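You operate a simulated robot arm through the tools that you are given. There is no shell and no other tool. Be economical: measure what you need, move in short steps, check, and stop when the job is done.

You are at the controls of a simulated two-armed robot. One attempt, no reset.

Task
Take the yellow cloth from the table top and hang it over the radiator rail.

It is judged by the outcome, as a careful person would: the job done as asked, and still so three seconds after it is handed in. It fails if anything else is knocked over, pushed out of place, dropped, spilled or broken. Flat cloth is picked up by pressing the open fingertips on it (5 to 10 N) and closing them slowly along it; thin cloth reads only 2 to 8 mm in the jaws.

Robot
Two 6-joint arms with two-finger parallel grippers on one trunk, on a base that drives. Base frame: it is fixed to the floor where the robot stands at the start and does not move with it; the origin is under the middle of the robot, x ahead of it, y to its left, z up. Units: mm, degrees, N and s.
The left shoulder is at the start at [50, 170, 1101], the right one opposite. Each reaches about 1092 mm from its shoulder. Places, roughly: yellow cloth [2000, -500, 750]. Payload 1.57 kg a hand.
Tool frame (each hand has its own): the origin (TCP) lies between the finger pads and is the grasp point; the fingertips stand 30 mm ahead of it; z points along the fingers, y is the line along which they close. The gripper opens to 80 mm. The fingers are 17 mm wide and 12 mm thick; the gripper's body (40 by 82 mm) begins 80 mm behind the TCP.
Orientation is that of the tool frame in the base frame, as a unit quaternion [w, x, y, z]. With the fingers straight down and closing along the base's y, the tool's x points along the base's -x, its y along +y and its z along -z.

Tools
- The arms move only by the tool arm_command. It takes "left_targets", "right_targets" or both (then of equal length, played together; a hand with none holds still); each is a list of rows, each a list of 3 entries, a list of its own where there are three numbers: the shift along the tool's x, y, z in mm, then the turn, a rotation vector about the tool's x, y, z in degrees, then the opening in per cent of the stroke, from 0 (shut) to 100 (fully open). In form: [[[tx, ty, tz], [rx, ry, rz], grip], ...]. A call has 1 to 12 rows; each row shifts and turns the commanded pose from where the row before left it, along the tool's axes as they then stand. A row lasts 0.2 s, in which the tool goes at most 50 mm and 8.6 degrees; a call with a longer step from one row to the next is refused whole, and so is a gripper value outside its range. Where a pose cannot be reached the arm comes as near as it can. A force on the tool above 40 N (or 10 N above the force at the start of the call, whichever is more), or a blocked arm, ends the call early, and 0.2 s more pass. Each finger travels about 72 mm/s and halts on what it meets, pressing with about 43 N; the grip force reading is that of the motor and also rises with nothing between the fingers. The clock runs only during rows and for 0.2 s after the last one: add rows that do not move to give the fingers time. The reply holds the time, the measured pose of the TCP, the force on the tool along the base axes, the opening and the grip force, in the units named above and with some noise, with the torque about the TCP (base axes, N m) and any sound that the robot's microphone picked up.
- Cameras (640 x 400 px; columns grow to the right, rows downward): "scene" is now at [35.3, -5.9, 1692.4]; the picture's right is [0.05, -1.00, 0.00], its down [-0.60, -0.03, -0.80] and it looks along [0.80, 0.04, -0.60] (base axes); focal length 267 px, centre (320, 200). "left" rides on the left gripper at [72, 7, -122] in its tool frame; the picture's right is [-0.09, 1.00, 0.00], its down [-0.84, -0.08, -0.54] and it looks along [-0.54, -0.05, 0.84] (tool axes); focal length 238 px, centre (320, 200). "right" rides on the right gripper at [72, -6, -122] in its tool frame; the picture's right is [0.09, 1.00, 0.00], its down [-0.84, 0.08, -0.54] and it looks along [-0.54, 0.05, 0.84] (tool axes); focal length 238 px, centre (320, 200).
- grab_frame(camera): a new picture of that camera. The clock stands still meanwhile.
- slide_trunk(by): slides the trunk up (or, below 0, down) by that many mm; the arms and the scene camera ride with it, the base frame stays. It gives what a move gives, with no picture.
- roll_base(legs): drives the robot by 1 to 6 legs, each [ahead, left, turn to the left] in mm, mm and degrees, along the robot's own axes; the way and the turn of a leg run together, so that a leg with both is an arc; at most 1500 mm and 180 degrees a leg. The arms and the cameras ride along, it lands a little off, and it stops where it bumps. It gives what a move gives.
- turn_head(pan, tilt): turns the head with the scene camera to pan (to the left, within 86 degrees either way) and tilt (down, from -29 to 69), counted from straight ahead of the robot. It gives what a move gives.
- pixel_to_xyz(camera, pixels): for up to 12 pixels [column, row] of the newest picture of that camera ("zoom" is the newest enlarged one), the place [x, y, z] in the base frame of the surface seen there, good to about 3 mm, but the place of the scene camera against the robot may be out by one fixed shift of up to 18 mm in any direction. The clock stands still meanwhile.
- enlarge(camera, box): a new picture of the part [left, top, right, bottom] of that camera's present view, enlarged. The clock stands still meanwhile.
- finish_job(): hands the job in; it is judged then, once.

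Work in short steps. Measure before you move; look again where a grasp or a placing could have gone wrong, and mend it. You have 90 turns and 92 pictures in all, those below and enlarged ones among them. Open the grippers and draw the arms clear of the work before you hand the job in, unless the task says otherwise; then end with one line.

The tools are called after "Request:" as name(argument=value, ...) on one line, values as JSON. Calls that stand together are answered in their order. arm_command: Moves the arms, as the interface text tells. Its arguments: {"type":"object","properties":{"left_targets":{"type":"array"},"right_targets":{"type":"array"}},"required":[]} The other tools are called the same way: slide_trunk (by) slides the trunk up or down; roll_base (legs) drives the base; turn_head (pan, tilt) turns the head that bears the scene camera; grab_frame (camera) takes a picture; pixel_to_xyz (camera, pixels) gives the place of the surface under pixels of a picture; enlarge (camera, box) takes an enlarged picture of a part of a camera's view; finish_job () hands the job in.

At the start:

```text
clock: 0.0
left_eef_pos: [632.2, 223.5, 989.6]
left_orientation: [0.002, -0.001, 1.0, 0.001]
left_force: [0.4, -0.4, 0.0]
left_torque: [0.03, 0.02, -0.01]
left_opening: 80.2
left_grip_force: 0.1
right_eef_pos: [689.8, -253.6, 991.2]
right_orientation: [0.0, 0.0, 1.0, 0.0]
right_force: [0.0, 0.1, 0.0]
right_torque: [0.04, 0.02, 0.03]
right_opening: 80.1
right_grip_force: 0.0
trunk travel left (down, up): [-716.0, 254.0]
robot x, y, heading: [3.6, -1.1, 0.1]
head pan, tilt: [2.7, 37.0]
```

scene: 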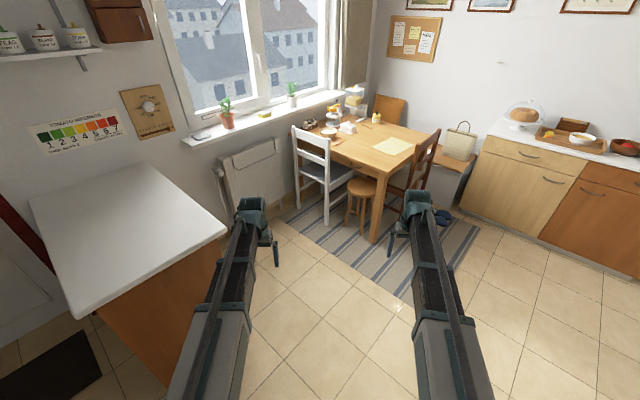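
right: 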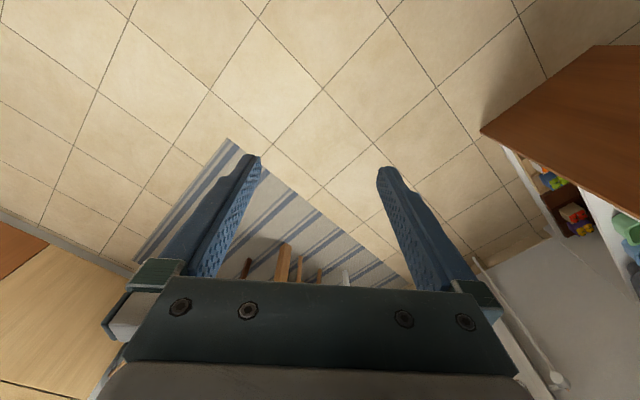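
left: 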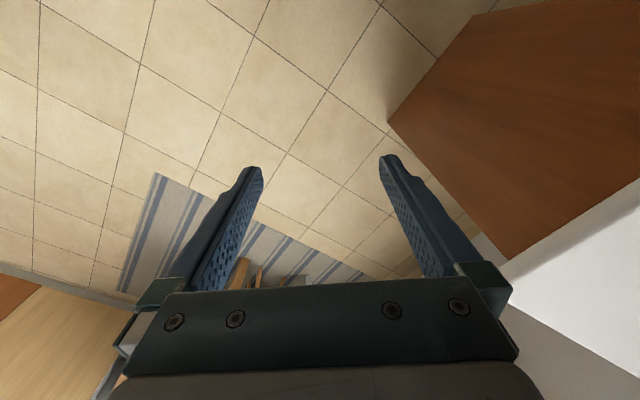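

The yellow cloth shows at about (393,147) on the table and the radiator at about (250,180). I'll enlarge both.

Request:
enlarge(camera="scene", box=[280, 80, 480, 205])

Request:
pixel_to_xyz(camera="scene", pixels=[[372, 149], [387, 137], [415, 146], [398, 157], [393, 147], [372, 205], [333, 155], [430, 137], [219, 173], [278, 142], [222, 160], [276, 205]])

Request:
enlarge(camera="scene", box=[190, 110, 318, 230])

```text
3.20 times, centred on (380, 142) of scene
```

zoom: 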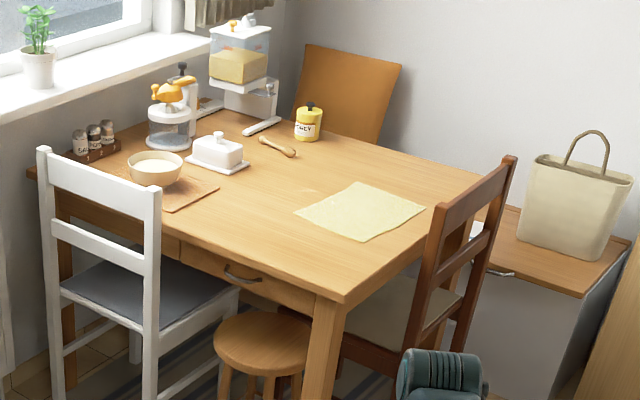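

```text
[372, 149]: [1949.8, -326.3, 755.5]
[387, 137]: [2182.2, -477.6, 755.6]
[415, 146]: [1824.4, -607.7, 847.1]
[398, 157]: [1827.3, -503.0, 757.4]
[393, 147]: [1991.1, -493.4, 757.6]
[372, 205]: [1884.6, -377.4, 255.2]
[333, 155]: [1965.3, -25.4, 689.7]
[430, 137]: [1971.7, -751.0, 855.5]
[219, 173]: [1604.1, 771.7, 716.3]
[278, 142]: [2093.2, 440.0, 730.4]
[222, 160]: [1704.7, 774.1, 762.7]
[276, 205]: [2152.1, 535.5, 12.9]
```

```text
3.33 times, centred on (254, 170) of scene
```

zoom: 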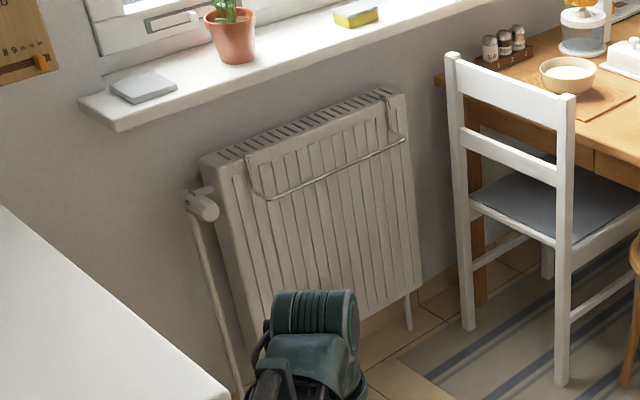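

The rail is the wire bar from zoom (268,198) to (403,140), in front of the radiator. I'll measure it, the radiator and the windowsill.

Request:
pixel_to_xyz(camera="zoom", pixels=[[268, 198], [300, 184], [336, 169], [370, 155], [403, 140], [249, 162], [389, 102], [215, 165], [395, 92], [336, 185], [120, 130], [336, 150]])

Request:
enlarge(camera="scene", box=[230, 130, 285, 175])

```text
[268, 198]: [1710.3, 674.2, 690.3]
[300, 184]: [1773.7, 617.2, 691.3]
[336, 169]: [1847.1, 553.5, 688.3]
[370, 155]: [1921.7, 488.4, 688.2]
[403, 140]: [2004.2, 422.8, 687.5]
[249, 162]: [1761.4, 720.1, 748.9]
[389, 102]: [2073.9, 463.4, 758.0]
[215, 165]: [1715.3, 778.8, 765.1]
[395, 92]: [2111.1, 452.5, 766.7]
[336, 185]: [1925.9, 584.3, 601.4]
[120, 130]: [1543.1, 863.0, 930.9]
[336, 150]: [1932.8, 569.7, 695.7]
```

```text
8.89 times, centred on (258, 152) of scene
```

zoom: 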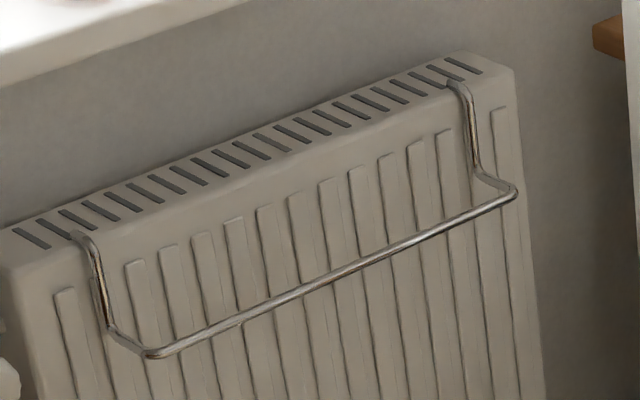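

The rail runs (1710,674)→(2004,423) at z≈690, with a gap of about 70 mm to the radiator. Next I'll measure the cloth corners and the furniture in a fresh enlarged view.

Request:
enlarge(camera="scene", box=[280, 80, 480, 205])

Request:
pixel_to_xyz(camera="zoom", pixels=[[299, 211], [357, 185], [422, 208], [361, 237], [340, 296], [445, 208], [512, 160], [150, 190], [44, 150], [250, 345], [480, 180], [155, 390]])

Request:
pixel_to_xyz(camera="scene", pixels=[[327, 222], [374, 240], [348, 230], [388, 232], [295, 205], [225, 230], [150, 170], [480, 210], [300, 215], [330, 133], [345, 128], [375, 120]])

```text
3.20 times, centred on (380, 142) of scene
```

zoom: 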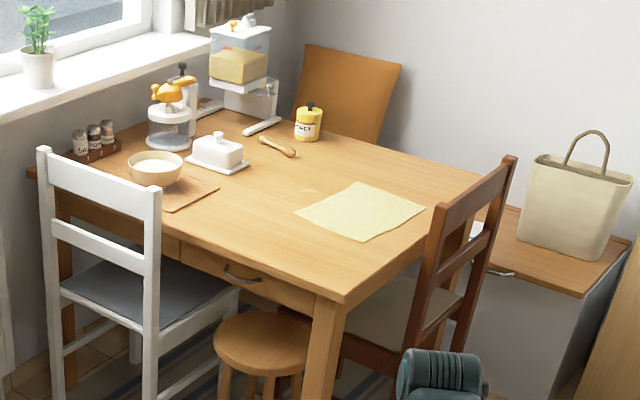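

```text
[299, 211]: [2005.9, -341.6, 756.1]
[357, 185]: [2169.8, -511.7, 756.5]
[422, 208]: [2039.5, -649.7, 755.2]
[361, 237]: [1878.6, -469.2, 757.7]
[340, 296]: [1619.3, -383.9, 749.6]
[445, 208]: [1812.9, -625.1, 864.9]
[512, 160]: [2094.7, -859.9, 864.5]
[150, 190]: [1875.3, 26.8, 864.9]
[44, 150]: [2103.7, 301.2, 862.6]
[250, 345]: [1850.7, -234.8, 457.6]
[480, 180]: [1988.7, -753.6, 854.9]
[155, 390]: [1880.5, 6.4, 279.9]
```

```text
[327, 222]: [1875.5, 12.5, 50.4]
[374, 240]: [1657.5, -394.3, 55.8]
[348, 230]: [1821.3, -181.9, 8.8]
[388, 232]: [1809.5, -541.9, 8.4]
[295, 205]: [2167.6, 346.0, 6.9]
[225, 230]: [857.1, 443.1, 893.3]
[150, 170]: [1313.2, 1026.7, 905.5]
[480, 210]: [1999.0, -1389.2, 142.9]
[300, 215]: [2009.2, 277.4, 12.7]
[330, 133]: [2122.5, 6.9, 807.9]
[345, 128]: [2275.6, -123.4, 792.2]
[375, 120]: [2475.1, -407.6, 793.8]
```

The cloth is about 240×185 mm, with its short edge AD running from (2006,-342) to (1879,-469) nearest me. The chair backs reach z≈865. I'll raise the trunk so the arms clear everything, then drive ahead part of the way.

Request:
slide_trunk(by=245)

Request:
roll_base(legs=[[1000, 130, 0]])

Request:
turn_head(pan=-20, tilt=50)

Request:
grab_frame(camera="scene")

```text
clock: 2.5
left_eef_pos: [630.9, 224.0, 1235.3]
left_orientation: [0.001, -0.001, 1.0, 0.001]
left_force: [-0.4, -0.1, 0.4]
left_torque: [0.02, 0.01, 0.02]
left_opening: 79.8
left_grip_force: 0.1
right_eef_pos: [689.7, -253.7, 1235.4]
right_orientation: [-0.001, 0.0, 1.0, -0.001]
right_force: [0.1, 0.3, 0.5]
right_torque: [-0.01, 0.0, -0.01]
right_opening: 79.9
right_grip_force: 0.1
trunk travel left (down, up): [-961.0, 9.0]
robot x, y, heading: [1.4, 0.7, -0.4]
head pan, tilt: [2.7, 37.0]
```

```text
clock: 7.9
left_eef_pos: [1655.4, 347.4, 1236.0]
left_orientation: [0.0, 0.002, 1.0, 0.001]
left_force: [0.3, 0.5, -0.5]
left_torque: [-0.02, 0.01, 0.0]
left_opening: 80.0
left_grip_force: 0.1
right_eef_pos: [1713.2, -129.1, 1236.3]
right_orientation: [0.0, 0.003, 1.0, 0.001]
right_force: [-0.1, -0.5, 0.4]
right_torque: [0.0, -0.01, 0.02]
right_opening: 80.3
right_grip_force: 0.0
trunk travel left (down, up): [-961.0, 9.0]
robot x, y, heading: [1020.7, 128.3, -0.4]
head pan, tilt: [2.7, 37.0]
```

```text
clock: 8.7
left_eef_pos: [1656.0, 347.0, 1234.9]
left_orientation: [0.0, 0.003, 1.0, 0.001]
left_force: [0.0, -0.8, 0.0]
left_torque: [0.01, -0.04, 0.05]
left_opening: 79.9
left_grip_force: 0.1
right_eef_pos: [1711.7, -129.3, 1235.0]
right_orientation: [0.0, 0.003, 1.0, 0.0]
right_force: [0.1, -0.2, 0.6]
right_torque: [-0.02, -0.02, 0.01]
right_opening: 80.1
right_grip_force: 0.0
trunk travel left (down, up): [-961.0, 9.0]
robot x, y, heading: [1020.9, 128.5, -0.4]
head pan, tilt: [-20.0, 50.0]
```

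```text
84 pictures are left
```

scene: 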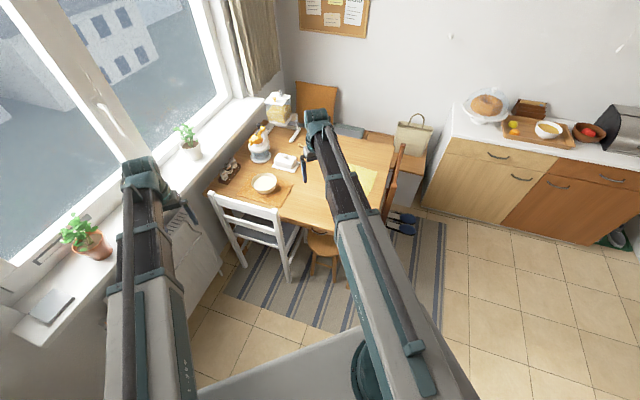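

The base's front deck shows at the bottom, about (330,365). I'll measure its extent along with the chair, table and tall objects.

Request:
pixel_to_xyz(camera="scene", pixels=[[358, 332], [280, 360], [200, 385], [288, 280], [313, 280], [290, 236], [280, 96], [258, 130], [348, 288], [240, 265], [250, 235], [325, 245]])

```text
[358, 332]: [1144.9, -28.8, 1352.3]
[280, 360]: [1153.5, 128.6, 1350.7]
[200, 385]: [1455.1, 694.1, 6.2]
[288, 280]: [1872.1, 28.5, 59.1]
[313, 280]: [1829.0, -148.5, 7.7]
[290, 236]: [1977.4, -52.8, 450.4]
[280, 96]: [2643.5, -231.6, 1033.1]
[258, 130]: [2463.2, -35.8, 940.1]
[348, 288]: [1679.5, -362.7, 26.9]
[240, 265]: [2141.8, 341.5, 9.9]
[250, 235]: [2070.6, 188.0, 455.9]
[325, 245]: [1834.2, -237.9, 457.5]
```

That surface is the trunk top, and the space is clear. I'll turn to face the cloth's short edge (heading -45), then shift left so it is centred.

Request:
roll_base(legs=[[0, 0, -44.6], [0, 275, 0]])

Request:
turn_head(pan=0, tilt=50)

Request:
grab_frame(camera="scene")

```text
clock: 12.7
left_eef_pos: [1826.1, 34.4, 1235.3]
left_orientation: [0.001, 0.384, 0.923, 0.0]
left_force: [-0.5, -0.3, 0.3]
left_torque: [0.0, 0.05, -0.04]
left_opening: 80.2
left_grip_force: 0.0
right_eef_pos: [1529.4, -342.4, 1236.9]
right_orientation: [0.0, 0.384, 0.924, -0.001]
right_force: [0.1, 0.2, 0.7]
right_torque: [-0.04, -0.02, -0.01]
right_opening: 80.2
right_grip_force: 0.0
trunk travel left (down, up): [-961.0, 9.0]
robot x, y, heading: [1223.4, 329.0, -45.5]
head pan, tilt: [-20.0, 50.0]
```

```text
clock: 13.6
left_eef_pos: [1824.2, 33.1, 1235.8]
left_orientation: [0.0, 0.383, 0.924, 0.001]
left_force: [-0.1, -0.7, 0.7]
left_torque: [-0.02, -0.05, 0.0]
left_opening: 80.2
left_grip_force: 0.0
right_eef_pos: [1529.5, -344.4, 1236.0]
right_orientation: [-0.001, 0.385, 0.923, 0.0]
right_force: [0.3, -0.5, -0.5]
right_torque: [0.0, -0.01, 0.02]
right_opening: 80.2
right_grip_force: 0.1
trunk travel left (down, up): [-961.0, 9.0]
robot x, y, heading: [1221.1, 325.8, -44.9]
head pan, tilt: [0.0, 50.0]
```

```text
83 pictures are left
```

scene: 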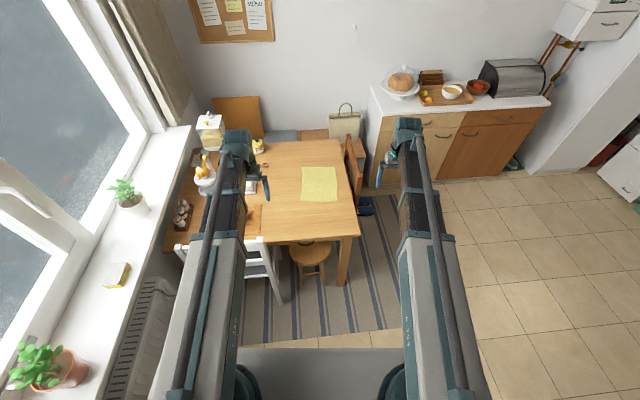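

The cloth is centred ahead at (319,183) with a clear path. I'll drive forward 190 and bring the trunk down in part.

Request:
roll_base(legs=[[190, 0, 0]])

Request:
grab_frame(camera="scene")

```text
clock: 15.1
left_eef_pos: [1955.8, -97.3, 1234.6]
left_orientation: [0.001, 0.384, 0.923, 0.001]
left_force: [-0.3, 0.4, -0.2]
left_torque: [0.0, 0.02, 0.03]
left_opening: 79.8
left_grip_force: 0.1
right_eef_pos: [1660.1, -476.0, 1235.1]
right_orientation: [-0.001, 0.384, 0.923, 0.0]
right_force: [-0.2, 0.4, -0.9]
right_torque: [0.0, 0.0, 0.0]
right_opening: 79.9
right_grip_force: 0.0
trunk travel left (down, up): [-961.0, 9.0]
robot x, y, heading: [1351.1, 191.6, -45.1]
head pan, tilt: [0.0, 50.0]
```

```text
82 pictures are left
```

scene: 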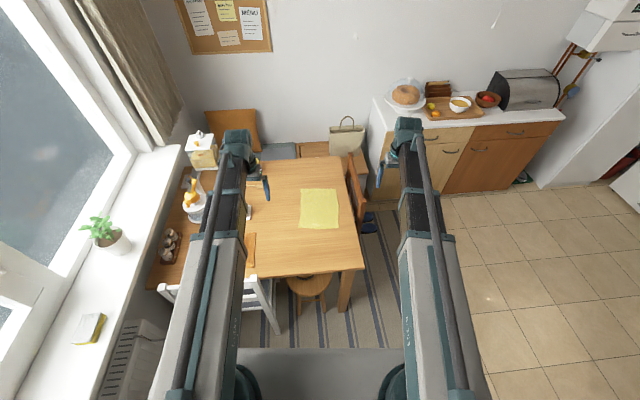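

Now I'll measure the cloth corners from here in an enlarged view.

Request:
enlarge(camera="scene", box=[270, 170, 370, 240])

Request:
pixel_to_xyz(camera="scene", pixels=[[302, 191], [334, 190], [337, 227], [301, 225], [320, 226], [320, 208], [362, 200], [247, 213], [251, 240]])

```text
5.71 times, centred on (320, 205) of scene
```

zoom: 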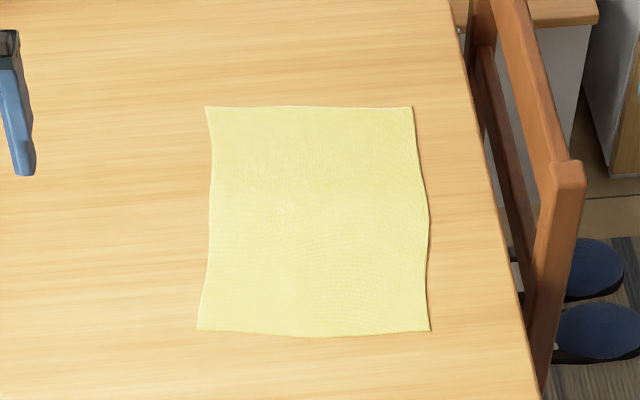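

```text
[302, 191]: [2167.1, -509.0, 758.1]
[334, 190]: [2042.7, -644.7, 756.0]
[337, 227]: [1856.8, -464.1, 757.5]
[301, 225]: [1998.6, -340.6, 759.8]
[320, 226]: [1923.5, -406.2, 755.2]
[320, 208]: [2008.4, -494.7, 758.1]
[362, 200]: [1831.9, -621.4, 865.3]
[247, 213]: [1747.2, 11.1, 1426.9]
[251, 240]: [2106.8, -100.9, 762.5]
```

The cloth corners are A (1999,-341), D (1857,-464), B (2167,-509) and C (2043,-645). I'll bring both hands high above the corners of near edge AD, partly close the grippers, and turn them 3.8° to match the edge.

Request:
arm_command(left_targets=[[[-36.1, -28.2, 0], [0, 0, 0], 80], [[-36.1, -28.2, 0], [0, 0, 0], 60], [[-36.1, -28.2, 0], [0, 0, 0], 35], [[-36.1, -28.2, 0], [0, 0, 0], 35], [[-36.1, -28.2, 0], [0, 0, 0], 35], [[-36.1, -28.2, 0], [0, 0, 0], 35], [[0, 0, 0], [0, 0, 3.8], 35], [[0, 0, 0], [0, 0, 0], 35]], right_targets=[[[-24.6, 29.1, 0], [0, 0, 0], 80], [[-24.6, 29.1, 0], [0, 0, 0], 60], [[-24.6, 29.1, 0], [0, 0, 0], 35], [[-24.6, 29.1, 0], [0, 0, 0], 35], [[-24.6, 29.1, 0], [0, 0, 0], 35], [[-24.6, 29.1, 0], [0, 0, 0], 35], [[0, 0, 0], [0, 0, 3.8], 35], [[0, 0, 0], [0, 0, 0], 35]])

Request:
slide_trunk(by=-250)

Request:
grab_frame(camera="right")

Request:
grab_frame(camera="left")

Request:
grab_frame(camera="scene")

```text
clock: 16.9
left_eef_pos: [1988.5, -373.8, 1234.9]
left_orientation: [0.001, 0.415, 0.91, 0.001]
left_force: [0.2, -1.1, 0.0]
left_torque: [0.02, 0.01, 0.01]
left_opening: 28.2
left_grip_force: 0.0
left hand out of reach, approached as far as the arm can: row 4, 6
right_eef_pos: [1887.3, -457.3, 1235.1]
right_orientation: [-0.001, 0.416, 0.91, 0.0]
right_force: [-0.2, -0.8, 0.0]
right_torque: [0.0, -0.02, -0.02]
right_opening: 28.4
right_grip_force: 0.0
right hand out of reach, approached as far as the arm can: row 5
trunk travel left (down, up): [-961.0, 9.0]
robot x, y, heading: [1353.8, 194.5, -45.3]
head pan, tilt: [0.0, 50.0]
```

```text
clock: 19.5
left_eef_pos: [1987.7, -373.9, 985.4]
left_orientation: [0.0, 0.414, 0.91, 0.001]
left_force: [-0.2, 0.5, 0.2]
left_torque: [-0.01, 0.02, -0.02]
left_opening: 27.8
left_grip_force: 0.1
right_eef_pos: [1887.9, -458.7, 985.9]
right_orientation: [0.0, 0.415, 0.91, 0.0]
right_force: [-0.3, 0.4, -0.3]
right_torque: [-0.03, 0.02, -0.03]
right_opening: 28.0
right_grip_force: 0.0
trunk travel left (down, up): [-711.0, 259.0]
robot x, y, heading: [1351.8, 192.1, -45.3]
head pan, tilt: [0.0, 50.0]
```

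```text
80 pictures are left
```

right: 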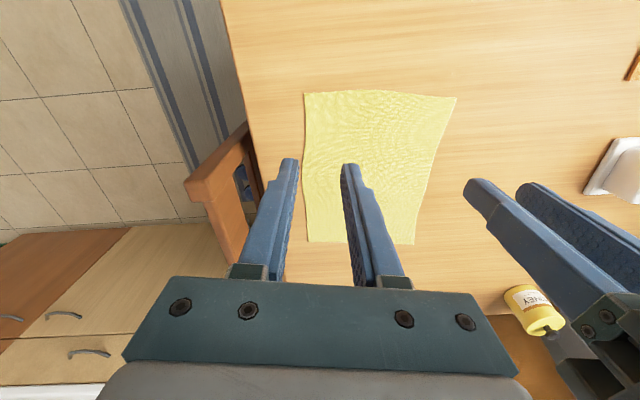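

```text
79 pictures are left
```

left: 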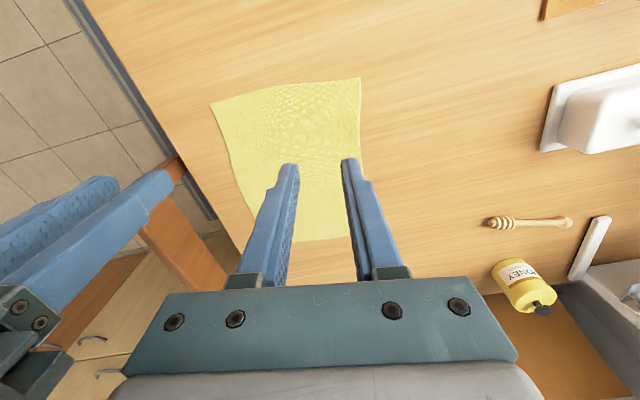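

```text
78 pictures are left
```

scene: 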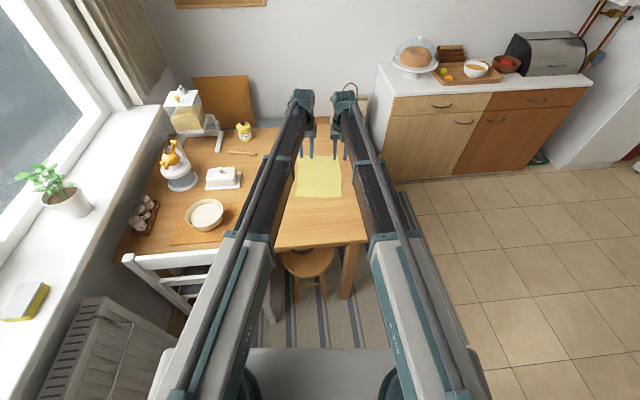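

Both wrist views show the near edge at the top, running (304,93)–(456,98) in the right view and (210,103)–(360,79) in the left. I'll measure with the wrist cameras to remove the scene camera's shift.

Request:
pixel_to_xyz(camera="right", pixels=[[306, 96], [380, 93], [453, 100], [309, 240], [413, 242], [240, 62]])

Request:
pixel_to_xyz(camera="left", pixels=[[213, 105], [290, 92], [358, 82], [358, 236], [250, 237]])

```text
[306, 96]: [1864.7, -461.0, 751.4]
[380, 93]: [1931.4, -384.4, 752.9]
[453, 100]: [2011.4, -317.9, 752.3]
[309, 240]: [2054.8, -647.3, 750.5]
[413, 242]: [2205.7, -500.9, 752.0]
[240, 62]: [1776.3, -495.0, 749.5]
```

```text
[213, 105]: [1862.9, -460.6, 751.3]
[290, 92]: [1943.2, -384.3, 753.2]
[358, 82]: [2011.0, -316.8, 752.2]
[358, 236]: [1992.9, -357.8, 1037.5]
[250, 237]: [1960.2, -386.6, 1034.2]
```

The cloth measures 206×266 mm with D (1864,-461), A (2011,-317) and z≈752. I'll trim the hands sideways and descend to about 20 mm above the cloth.

Request:
arm_command(left_targets=[[[7.8, 24.4, 0], [0, 0, 0], 35], [[0, 0, 0], [0, 0, -3], 35], [[0, 0, 36], [0, 0, 0], 35], [[0, 0, 36], [0, 0, 0], 35], [[0, 0, 36], [0, 0, 0], 35], [[0, 0, 36], [0, 0, 0], 35], [[0, 0, 36], [0, 0, 0], 35], [[0, 0, 0], [0, 0, 0], 35]], right_targets=[[[-1.9, 13.9, 0], [0, 0, 0], 35], [[0, 0, 0], [0, 0, -3], 35], [[0, 0, 36], [0, 0, 0], 35], [[0, 0, 36], [0, 0, 0], 35], [[0, 0, 36], [0, 0, 0], 35], [[0, 0, 36], [0, 0, 0], 35], [[0, 0, 36], [0, 0, 0], 35], [[0, 0, 0], [0, 0, 0], 35]])

Request:
grab_frame(camera="right")

Request:
grab_frame(camera="left")

```text
clock: 21.3
left_eef_pos: [2001.9, -352.2, 985.2]
left_orientation: [0.0, 0.39, 0.921, 0.001]
left_force: [-0.7, -0.2, 0.2]
left_torque: [0.01, 0.0, -0.02]
left_opening: 27.9
left_grip_force: 0.1
left hand out of reach, approached as far as the arm can: row 3, 4, 5, 6, 7
right_eef_pos: [1899.0, -449.3, 985.2]
right_orientation: [0.0, 0.391, 0.92, 0.0]
right_force: [0.8, 0.1, 0.0]
right_torque: [-0.01, 0.0, -0.04]
right_opening: 28.1
right_grip_force: 0.1
right hand out of reach, approached as far as the arm can: row 3, 4, 5, 6, 7
trunk travel left (down, up): [-711.0, 259.0]
robot x, y, heading: [1350.8, 193.2, -45.3]
head pan, tilt: [0.0, 50.0]
```

```text
77 pictures are left
```

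right: 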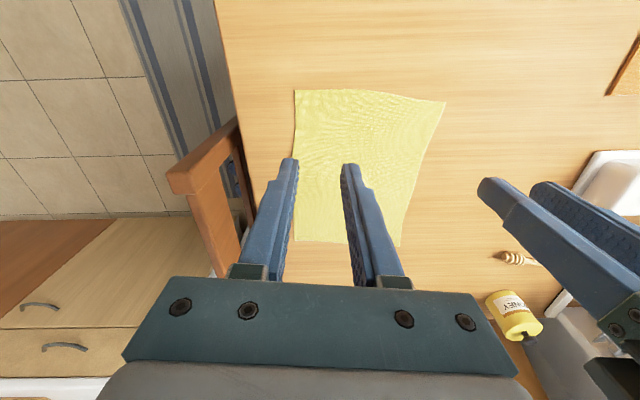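

```text
76 pictures are left
```

left: 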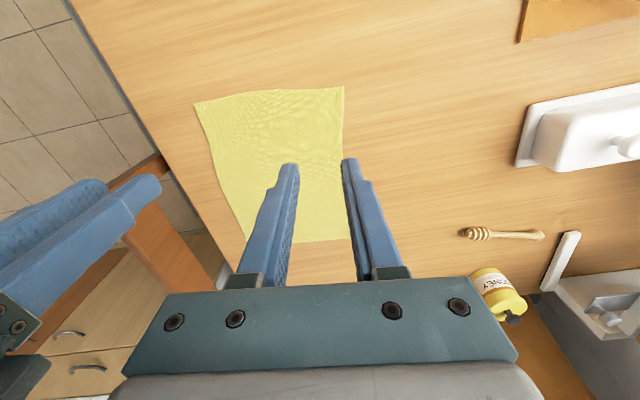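

The hands couldn't descend because they are at the edge of their reach, so the base has to come closer. I'll look down first to see how much floor clearance there is.

Request:
turn_head(pan=25, tilt=69)

Request:
grab_frame(camera="scene")

```text
clock: 22.2
left_eef_pos: [2000.0, -352.8, 984.8]
left_orientation: [0.0, 0.391, 0.921, 0.001]
left_force: [1.0, -0.1, -1.1]
left_torque: [0.01, 0.02, -0.03]
left_opening: 28.2
left_grip_force: 0.1
right_eef_pos: [1898.5, -448.6, 986.6]
right_orientation: [-0.001, 0.391, 0.921, -0.001]
right_force: [-0.3, 0.1, -0.3]
right_torque: [-0.02, 0.01, -0.04]
right_opening: 28.0
right_grip_force: 0.1
trunk travel left (down, up): [-711.0, 259.0]
robot x, y, heading: [1351.3, 192.5, -45.0]
head pan, tilt: [25.0, 68.8]
```

```text
75 pictures are left
```

scene: 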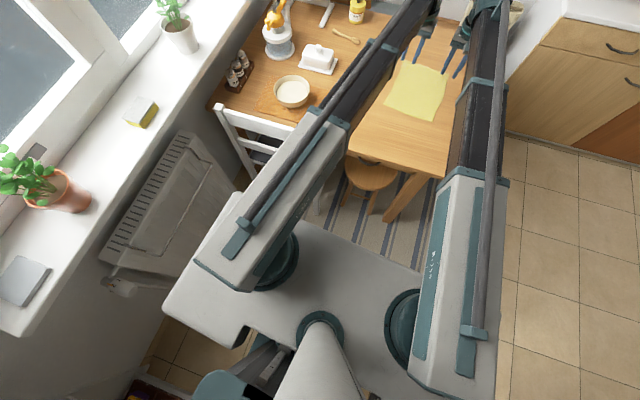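

The shoulder plate is well short of the chair and stool. I'll drive forward 80 mm, then draw the hands back the same amount.

Request:
roll_base(legs=[[80, 0, 0]])

Request:
arm_command(left_targets=[[[40, 0, 0], [0, 0, 0], 35], [[40, 0, 0], [0, 0, 0], 35], [[0, 0, 0], [0, 0, 0], 35]], right_targets=[[[40, 0, 0], [0, 0, 0], 35], [[40, 0, 0], [0, 0, 0], 35], [[0, 0, 0], [0, 0, 0], 35]])

```text
clock: 23.2
left_eef_pos: [2058.5, -411.5, 985.7]
left_orientation: [0.0, 0.391, 0.921, 0.0]
left_force: [-0.1, -0.7, -0.6]
left_torque: [0.01, 0.02, -0.02]
left_opening: 28.0
left_grip_force: 0.1
right_eef_pos: [1957.0, -508.6, 985.4]
right_orientation: [0.0, 0.392, 0.92, 0.001]
right_force: [-0.6, 0.2, -1.1]
right_torque: [0.02, 0.02, 0.02]
right_opening: 28.0
right_grip_force: 0.0
trunk travel left (down, up): [-711.0, 259.0]
robot x, y, heading: [1408.8, 133.1, -45.4]
head pan, tilt: [25.0, 68.8]
```

```text
clock: 24.0
left_eef_pos: [2001.2, -351.6, 984.8]
left_orientation: [0.0, 0.39, 0.921, 0.0]
left_force: [-0.1, -0.3, -0.6]
left_torque: [-0.01, 0.01, 0.01]
left_opening: 27.8
left_grip_force: 0.0
right_eef_pos: [1898.6, -452.3, 985.1]
right_orientation: [0.0, 0.392, 0.92, 0.0]
right_force: [-0.6, -0.4, 0.7]
right_torque: [0.02, 0.02, 0.0]
right_opening: 28.1
right_grip_force: 0.1
trunk travel left (down, up): [-711.0, 259.0]
robot x, y, heading: [1410.8, 140.1, -45.2]
head pan, tilt: [25.0, 68.8]
```

The hands are back over the corners at (2001,-352) and (1899,-452). I'll descend 175 mm.

Request:
arm_command(left_targets=[[[0, 0, 35], [0, 0, 0], 35], [[0, 0, 35], [0, 0, 0], 35], [[0, 0, 35], [0, 0, 0], 35], [[0, 0, 35], [0, 0, 0], 35], [[0, 0, 35], [0, 0, 0], 35], [[0, 0, 0], [0, 0, 0], 35]], right_targets=[[[0, 0, 35], [0, 0, 0], 35], [[0, 0, 35], [0, 0, 0], 35], [[0, 0, 35], [0, 0, 0], 35], [[0, 0, 35], [0, 0, 0], 35], [[0, 0, 35], [0, 0, 0], 35], [[0, 0, 0], [0, 0, 0], 35]])

Request:
grab_frame(camera="right")

Request:
grab_frame(camera="left")

```text
clock: 25.4
left_eef_pos: [2001.7, -350.5, 984.9]
left_orientation: [0.0, 0.391, 0.92, 0.001]
left_force: [-1.0, 0.6, 0.2]
left_torque: [-0.01, 0.02, -0.02]
left_opening: 28.3
left_grip_force: 0.0
left hand out of reach, approached as far as the arm can: row 1, 2, 3, 4, 5
right_eef_pos: [1897.5, -452.7, 985.9]
right_orientation: [0.001, 0.391, 0.92, -0.001]
right_force: [0.2, 0.0, 0.5]
right_torque: [0.0, -0.02, -0.01]
right_opening: 28.0
right_grip_force: 0.0
right hand out of reach, approached as far as the arm can: row 1, 2, 3, 4, 5
trunk travel left (down, up): [-711.0, 259.0]
robot x, y, heading: [1407.0, 135.8, -44.9]
head pan, tilt: [25.0, 68.8]
```

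```text
74 pictures are left
```

right: 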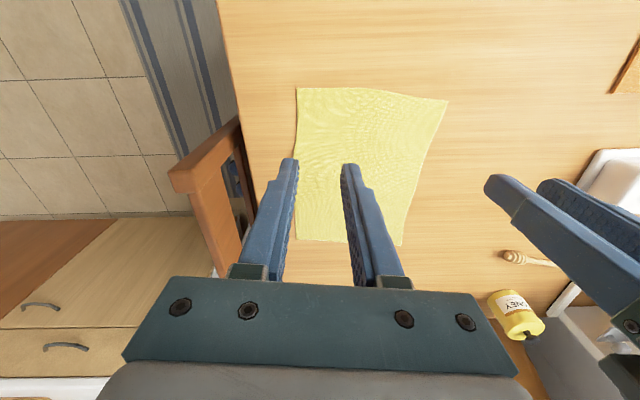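

```text
73 pictures are left
```

left: 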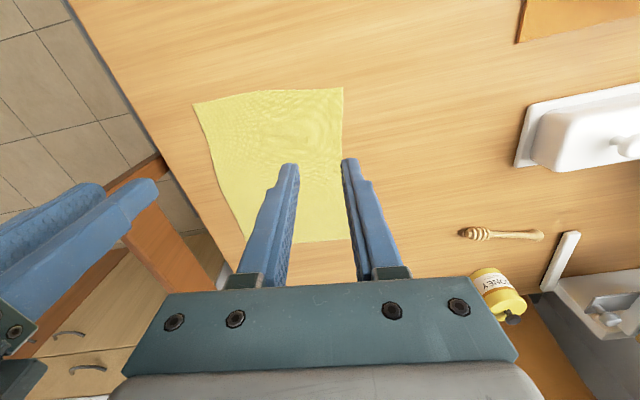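

The arms can't go down relative to the shoulders in this posture, so I'll use the trunk for the descent: 175 mm down to about 28 mm above contact.

Request:
slide_trunk(by=-175)

Request:
grab_frame(camera="scene")

Request:
grab_frame(camera="right")

Request:
grab_frame(camera="left")

```text
clock: 27.4
left_eef_pos: [2001.1, -350.8, 810.0]
left_orientation: [0.001, 0.391, 0.92, 0.001]
left_force: [-0.3, 0.0, -0.1]
left_torque: [-0.01, 0.02, 0.01]
left_opening: 27.8
left_grip_force: 0.1
right_eef_pos: [1900.2, -451.7, 810.5]
right_orientation: [-0.001, 0.391, 0.92, 0.0]
right_force: [1.3, 0.5, 0.0]
right_torque: [0.0, 0.02, 0.0]
right_opening: 27.9
right_grip_force: 0.1
trunk travel left (down, up): [-536.0, 434.0]
robot x, y, heading: [1409.7, 132.6, -45.3]
head pan, tilt: [25.0, 68.8]
```

```text
72 pictures are left
```

scene: 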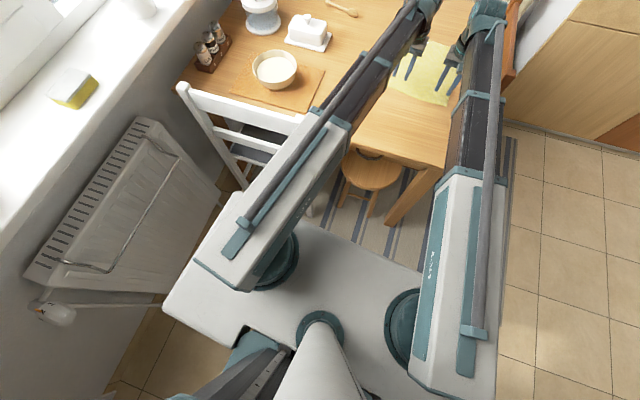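

```text
71 pictures are left
```

right: 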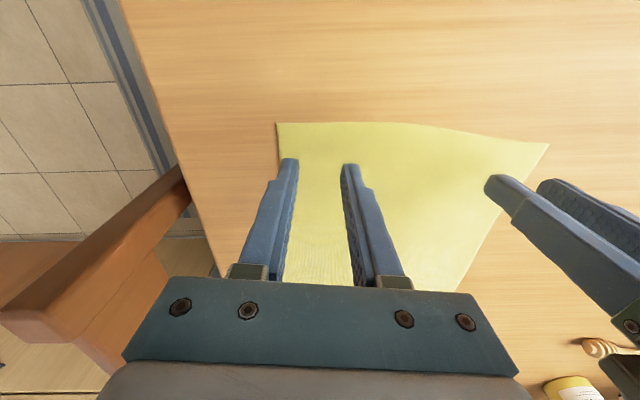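

```text
70 pictures are left
```

left: 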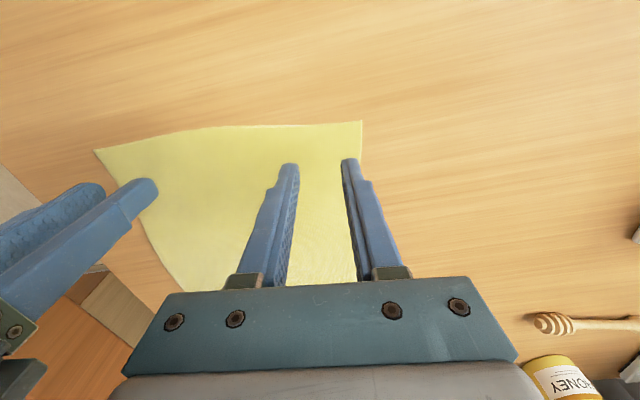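

Both fingertip pairs sit inside the cloth corners. I'll lower the trunk 24 mm and then go in small steps until I feel contact.

Request:
slide_trunk(by=-24)

Request:
slide_trunk(by=-3)

```text
clock: 28.1
left_eef_pos: [2001.8, -351.0, 786.3]
left_orientation: [0.001, 0.391, 0.921, 0.001]
left_force: [0.0, -0.2, 0.1]
left_torque: [-0.01, -0.02, -0.02]
left_opening: 28.0
left_grip_force: 0.0
right_eef_pos: [1898.7, -451.7, 787.0]
right_orientation: [-0.001, 0.391, 0.92, 0.0]
right_force: [-1.2, 0.0, -0.6]
right_torque: [0.0, -0.01, -0.01]
right_opening: 28.2
right_grip_force: 0.1
trunk travel left (down, up): [-512.0, 458.0]
robot x, y, heading: [1408.8, 131.0, -45.4]
head pan, tilt: [25.0, 68.8]
```

```text
clock: 28.6
left_eef_pos: [2001.9, -351.2, 783.8]
left_orientation: [0.0, 0.391, 0.92, 0.001]
left_force: [-0.5, 0.0, -0.1]
left_torque: [0.01, 0.04, -0.02]
left_opening: 28.0
left_grip_force: 0.0
right_eef_pos: [1898.1, -452.2, 783.1]
right_orientation: [0.0, 0.392, 0.92, 0.0]
right_force: [0.4, -0.9, -0.4]
right_torque: [0.0, 0.03, -0.01]
right_opening: 28.1
right_grip_force: 0.0
trunk travel left (down, up): [-509.0, 461.0]
robot x, y, heading: [1406.4, 133.4, -45.1]
head pan, tilt: [25.0, 68.8]
```

No contact yet, so I'll take further small steps.

Request:
slide_trunk(by=-2)

Request:
slide_trunk(by=-1)

```text
clock: 29.1
left_eef_pos: [1999.7, -351.0, 782.3]
left_orientation: [0.0, 0.391, 0.92, 0.001]
left_force: [0.8, -0.2, 2.4]
left_torque: [0.03, 0.0, -0.02]
left_opening: 28.0
left_grip_force: 0.1
right_eef_pos: [1898.3, -451.4, 781.3]
right_orientation: [0.0, 0.392, 0.92, 0.0]
right_force: [0.4, -0.3, 2.0]
right_torque: [-0.04, 0.01, -0.02]
right_opening: 27.8
right_grip_force: 0.1
trunk travel left (down, up): [-507.0, 463.0]
robot x, y, heading: [1409.4, 132.6, -45.1]
head pan, tilt: [25.0, 68.8]
```

```text
clock: 29.6
left_eef_pos: [1999.8, -351.3, 781.0]
left_orientation: [0.001, 0.391, 0.92, 0.0]
left_force: [1.5, -2.3, 7.4]
left_torque: [0.04, -0.08, -0.05]
left_opening: 28.1
left_grip_force: 0.0
right_eef_pos: [1898.0, -451.4, 781.1]
right_orientation: [0.001, 0.392, 0.92, 0.001]
right_force: [1.8, -1.2, 8.3]
right_torque: [-0.1, 0.04, 0.0]
right_opening: 27.9
right_grip_force: 0.0
trunk travel left (down, up): [-506.0, 464.0]
robot x, y, heading: [1408.3, 134.3, -45.1]
head pan, tilt: [25.0, 68.8]
```

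Contact is at 7–8 N on both hands. I'll close both grippers slowly, about 3 % per row.

Request:
arm_command(left_targets=[[[0, 0, 0], [0, 0, 0], 32], [[0, 0, 0], [0, 0, 0], 29], [[0, 0, 0], [0, 0, 0], 26], [[0, 0, 0], [0, 0, 0], 23], [[0, 0, 0], [0, 0, 0], 20], [[0, 0, 0], [0, 0, 0], 17], [[0, 0, 0], [0, 0, 0], 14], [[0, 0, 0], [0, 0, 0], 11], [[0, 0, 0], [0, 0, 0], 8], [[0, 0, 0], [0, 0, 0], 5], [[0, 0, 0], [0, 0, 0], 2], [[0, 0, 0], [0, 0, 0], 0]], right_targets=[[[0, 0, 0], [0, 0, 0], 32], [[0, 0, 0], [0, 0, 0], 29], [[0, 0, 0], [0, 0, 0], 26], [[0, 0, 0], [0, 0, 0], 23], [[0, 0, 0], [0, 0, 0], 20], [[0, 0, 0], [0, 0, 0], 17], [[0, 0, 0], [0, 0, 0], 14], [[0, 0, 0], [0, 0, 0], 11], [[0, 0, 0], [0, 0, 0], 8], [[0, 0, 0], [0, 0, 0], 5], [[0, 0, 0], [0, 0, 0], 2], [[0, 0, 0], [0, 0, 0], 0]])

Request:
grab_frame(camera="right")

Request:
grab_frame(camera="left")

```text
clock: 32.2
left_eef_pos: [1999.5, -349.7, 781.9]
left_orientation: [0.001, 0.391, 0.921, 0.0]
left_force: [1.0, 0.0, 7.5]
left_torque: [0.03, -0.02, -0.01]
left_opening: 2.1
left_grip_force: 23.7
right_eef_pos: [1898.2, -451.2, 780.8]
right_orientation: [0.0, 0.391, 0.92, 0.0]
right_force: [-1.7, -0.4, 8.2]
right_torque: [-0.05, 0.09, 0.01]
right_opening: 0.0
right_grip_force: 20.9
trunk travel left (down, up): [-506.0, 464.0]
robot x, y, heading: [1413.0, 134.5, -45.4]
head pan, tilt: [25.0, 68.8]
```

```text
69 pictures are left
```

right: 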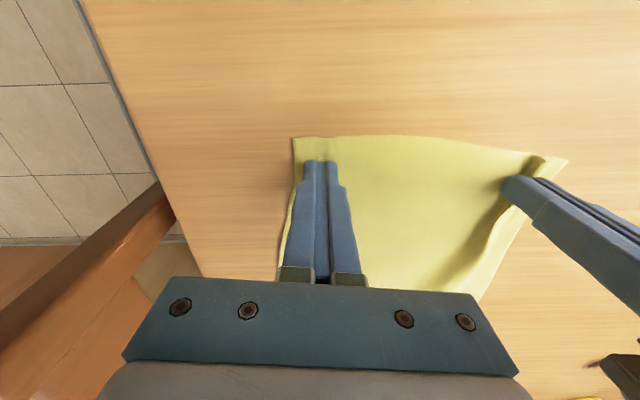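

```text
68 pictures are left
```

left: 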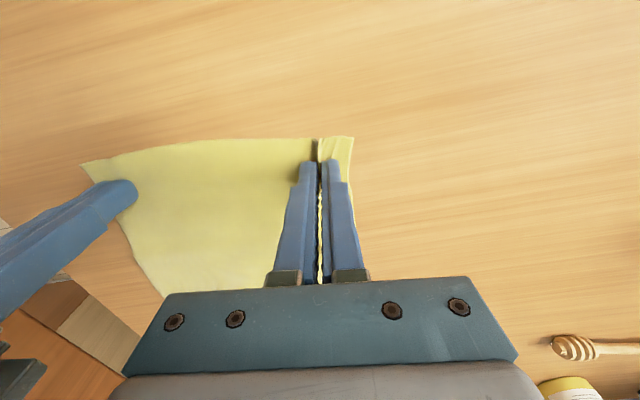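

The left hand holds a fold (2.1 mm). The right closed empty (0.0). I'll lift the right hand slightly, open it to 50 %, shift 8 mm inward and press again.

Request:
arm_command(right_targets=[[[0, 0, -8], [0, 0, 0], 0], [[0, 8, 0], [0, 0, 0], 30], [[-3, 0, 0], [0, 0, 0], 50], [[0, 0, 0], [0, 0, 0], 50], [[0, 0, 4], [0, 0, 0], 50], [[0, 0, 4], [0, 0, 0], 50], [[0, 0, 0], [0, 0, 0], 50]])

Request:
grab_frame(camera="right")

```text
clock: 33.9
left_eef_pos: [2002.1, -349.7, 780.9]
left_orientation: [0.001, 0.391, 0.92, 0.0]
left_force: [-0.7, -2.1, 8.7]
left_torque: [0.0, 0.01, -0.03]
left_opening: 1.8
left_grip_force: 22.9
right_eef_pos: [1905.2, -448.9, 781.4]
right_orientation: [0.001, 0.391, 0.92, 0.0]
right_force: [3.2, 3.6, 7.2]
right_torque: [0.01, 0.02, -0.05]
right_opening: 37.1
right_grip_force: 0.0
right hand out of reach, approached as far as the arm can: row 1, 5, 6
trunk travel left (down, up): [-506.0, 464.0]
robot x, y, heading: [1409.8, 133.6, -45.5]
head pan, tilt: [25.0, 68.8]
```

```text
67 pictures are left
```

right: 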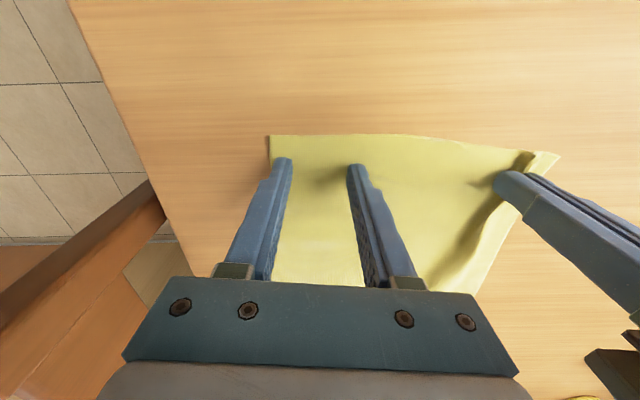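

It's pressing at 7 N, opened over the cloth with both tips on it. Closing slowly again.

Request:
arm_command(right_targets=[[[0, 0, 0], [0, 0, 0], 43], [[0, 0, 0], [0, 0, 0], 39], [[0, 0, 0], [0, 0, 0], 35], [[0, 0, 0], [0, 0, 0], 31], [[0, 0, 0], [0, 0, 0], 27], [[0, 0, 0], [0, 0, 0], 23], [[0, 0, 0], [0, 0, 0], 19], [[0, 0, 0], [0, 0, 0], 15], [[0, 0, 0], [0, 0, 0], 11], [[0, 0, 0], [0, 0, 0], 7], [[0, 0, 0], [0, 0, 0], 3], [[0, 0, 0], [0, 0, 0], 0]])

Request:
grab_frame(camera="right")

```text
clock: 36.5
left_eef_pos: [2000.0, -350.6, 780.9]
left_orientation: [0.001, 0.391, 0.92, 0.0]
left_force: [-2.9, -3.2, 7.8]
left_torque: [-0.03, 0.07, -0.02]
left_opening: 1.9
left_grip_force: 23.3
right_eef_pos: [1905.3, -448.7, 782.0]
right_orientation: [0.001, 0.392, 0.92, -0.001]
right_force: [3.9, 4.0, 7.5]
right_torque: [0.07, -0.04, 0.02]
right_opening: 2.3
right_grip_force: 23.9
trunk travel left (down, up): [-506.0, 464.0]
robot x, y, heading: [1410.6, 134.1, -45.2]
head pan, tilt: [25.0, 68.8]
```

```text
66 pictures are left
```

right: 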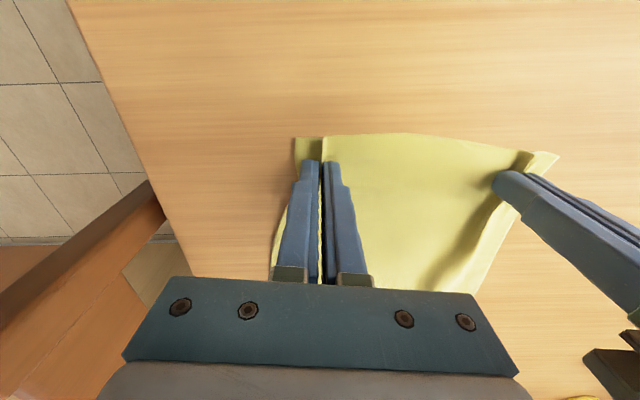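

Both hands now hold folds (1.9 and 2.3 mm). I'll squeeze another moment, lift the trunk 100 mm and check.

Request:
arm_command(left_targets=[[[0, 0, 0], [0, 0, 0], 0], [[0, 0, 0], [0, 0, 0], 0], [[0, 0, 0], [0, 0, 0], 0]], right_targets=[[[0, 0, 0], [0, 0, 0], 0], [[0, 0, 0], [0, 0, 0], 0], [[0, 0, 0], [0, 0, 0], 0]])

Request:
slide_trunk(by=100)

Request:
grab_frame(camera="right")

Request:
grab_frame(camera="left")

```text
clock: 37.2
left_eef_pos: [2000.1, -350.0, 781.2]
left_orientation: [0.001, 0.392, 0.92, 0.0]
left_force: [-4.5, -4.5, 7.7]
left_torque: [-0.09, 0.16, 0.04]
left_opening: 1.8
left_grip_force: 23.6
right_eef_pos: [1905.4, -448.9, 781.6]
right_orientation: [0.0, 0.392, 0.92, 0.0]
right_force: [4.4, 6.0, 8.9]
right_torque: [0.12, -0.1, 0.04]
right_opening: 2.0
right_grip_force: 23.7
trunk travel left (down, up): [-506.0, 464.0]
robot x, y, heading: [1406.3, 133.9, -45.3]
head pan, tilt: [25.0, 68.8]
```

```text
clock: 38.6
left_eef_pos: [2001.1, -351.8, 881.4]
left_orientation: [0.001, 0.391, 0.92, 0.001]
left_force: [-5.0, -4.7, -0.1]
left_torque: [-0.19, 0.12, -0.01]
left_opening: 1.9
left_grip_force: 24.2
right_eef_pos: [1904.9, -449.4, 880.3]
right_orientation: [-0.001, 0.391, 0.92, 0.0]
right_force: [5.4, 5.0, -0.7]
right_torque: [0.17, -0.13, 0.0]
right_opening: 2.1
right_grip_force: 23.7
trunk travel left (down, up): [-606.0, 364.0]
robot x, y, heading: [1408.1, 133.6, -45.2]
head pan, tilt: [25.0, 68.8]
```

```text
65 pictures are left
```

right: 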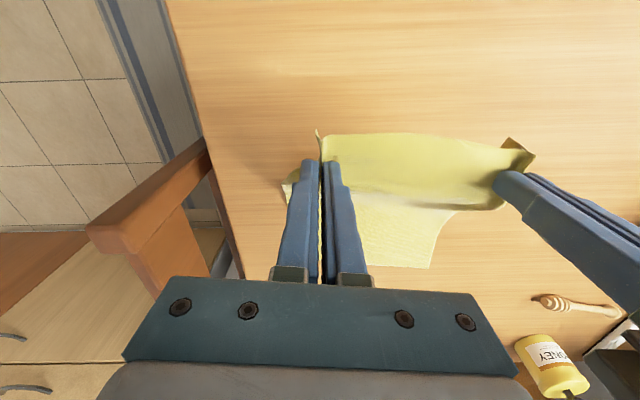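

```text
64 pictures are left
```

left: 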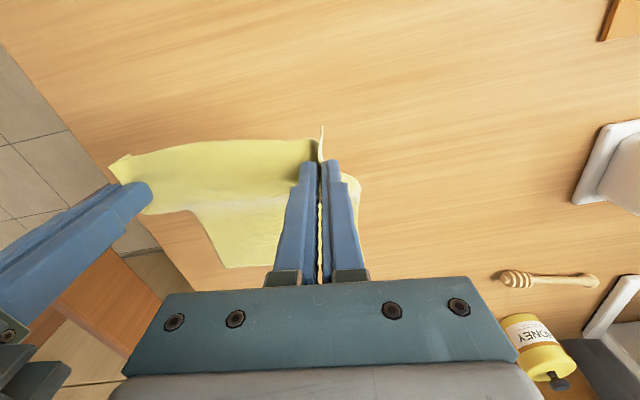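

Both corners are lifted, with a tension of about 7 N between the hands. I'll ease the hands 4 mm together each, then raise the trunk by 340.

Request:
arm_command(left_targets=[[[0, -4, 0], [0, 0, 0], 0], [[0, 0, 0], [0, 0, 0], 0]], right_targets=[[[0, 4, 0], [0, 0, 0], 0], [[0, 0, 0], [0, 0, 0], 0]])

Request:
slide_trunk(by=340)

Request:
roll_base(legs=[[-250, 0, 0]])

Request:
turn_head(pan=0, tilt=45)

Request:
grab_frame(camera="scene")

```text
clock: 39.2
left_eef_pos: [1999.5, -352.1, 880.3]
left_orientation: [0.0, 0.391, 0.92, 0.001]
left_force: [-0.9, -0.6, -0.3]
left_torque: [0.01, 0.02, 0.02]
left_opening: 2.0
left_grip_force: 23.6
right_eef_pos: [1906.1, -448.3, 880.6]
right_orientation: [0.0, 0.392, 0.92, 0.0]
right_force: [0.2, 0.4, 0.3]
right_torque: [0.02, 0.04, 0.0]
right_opening: 2.0
right_grip_force: 23.5
trunk travel left (down, up): [-606.0, 364.0]
robot x, y, heading: [1411.9, 132.3, -45.0]
head pan, tilt: [25.0, 68.8]
```

```text
clock: 42.5
left_eef_pos: [1998.0, -352.8, 1221.4]
left_orientation: [0.0, 0.391, 0.92, 0.001]
left_force: [-0.3, -0.1, -0.6]
left_torque: [-0.02, 0.02, 0.04]
left_opening: 2.0
left_grip_force: 23.8
right_eef_pos: [1907.3, -448.0, 1220.7]
right_orientation: [0.0, 0.391, 0.92, 0.0]
right_force: [0.0, -0.6, -0.2]
right_torque: [0.0, 0.01, 0.01]
right_opening: 2.1
right_grip_force: 23.4
trunk travel left (down, up): [-946.0, 24.0]
robot x, y, heading: [1411.0, 132.1, -45.3]
head pan, tilt: [25.0, 68.8]
```

```text
clock: 44.3
left_eef_pos: [1818.7, -174.2, 1220.7]
left_orientation: [0.002, 0.393, 0.92, 0.0]
left_force: [-0.5, 0.1, 0.6]
left_torque: [0.0, -0.02, -0.04]
left_opening: 2.1
left_grip_force: 24.1
right_eef_pos: [1726.6, -267.8, 1222.6]
right_orientation: [0.001, 0.393, 0.92, 0.0]
right_force: [0.2, 1.0, 0.1]
right_torque: [0.01, 0.0, 0.04]
right_opening: 1.9
right_grip_force: 23.2
trunk travel left (down, up): [-946.0, 24.0]
robot x, y, heading: [1228.1, 313.6, -45.5]
head pan, tilt: [25.0, 68.8]
```

```text
clock: 45.2
left_eef_pos: [1819.4, -176.1, 1220.6]
left_orientation: [0.001, 0.392, 0.92, 0.001]
left_force: [-1.4, 0.4, 1.0]
left_torque: [-0.03, -0.02, -0.02]
left_opening: 1.9
left_grip_force: 23.3
right_eef_pos: [1727.1, -269.9, 1220.8]
right_orientation: [-0.001, 0.393, 0.919, 0.001]
right_force: [-1.1, 0.4, 0.9]
right_torque: [0.0, -0.01, 0.0]
right_opening: 2.0
right_grip_force: 23.5
trunk travel left (down, up): [-946.0, 24.0]
robot x, y, heading: [1229.7, 315.5, -45.5]
head pan, tilt: [0.0, 45.0]
```

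```text
63 pictures are left
```

scene: 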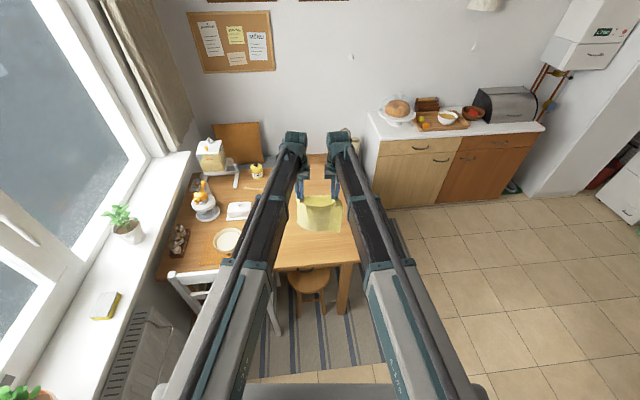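

Cloth held. The sill (z≈930) projects over part of the radiator, so the plan is to come from the front with the hands high. I'll let the free end drop behind the rail, then pull the held edge back and down in front. First I'll move clear, turn to face the radiator at a distance, and look.

Request:
roll_base(legs=[[-60, -249, 0], [0, 0, 94.8]])

Request:
grab_frame(camera="scene")

```text
clock: 48.1
left_eef_pos: [1684.8, -197.4, 1219.5]
left_orientation: [0.0, 0.315, 0.949, 0.0]
left_force: [1.1, 0.2, 0.0]
left_torque: [0.0, 0.03, -0.04]
left_opening: 1.8
left_grip_force: 23.4
right_eef_pos: [1610.5, -306.9, 1219.6]
right_orientation: [-0.002, 0.315, 0.949, -0.002]
right_force: [0.4, 0.0, -0.9]
right_torque: [-0.01, 0.06, 0.03]
right_opening: 1.9
right_grip_force: 23.6
trunk travel left (down, up): [-946.0, 24.0]
robot x, y, heading: [1020.6, 187.6, -35.9]
head pan, tilt: [0.0, 45.0]
stopped in leg 2: the robot was blocked; the commanded pose is now the measured one
```

```text
62 pictures are left
```

scene: 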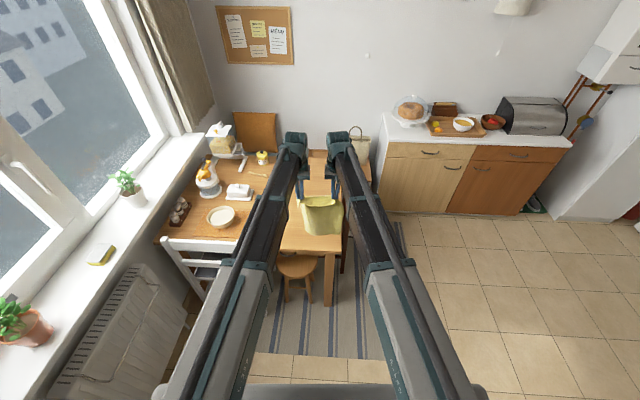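

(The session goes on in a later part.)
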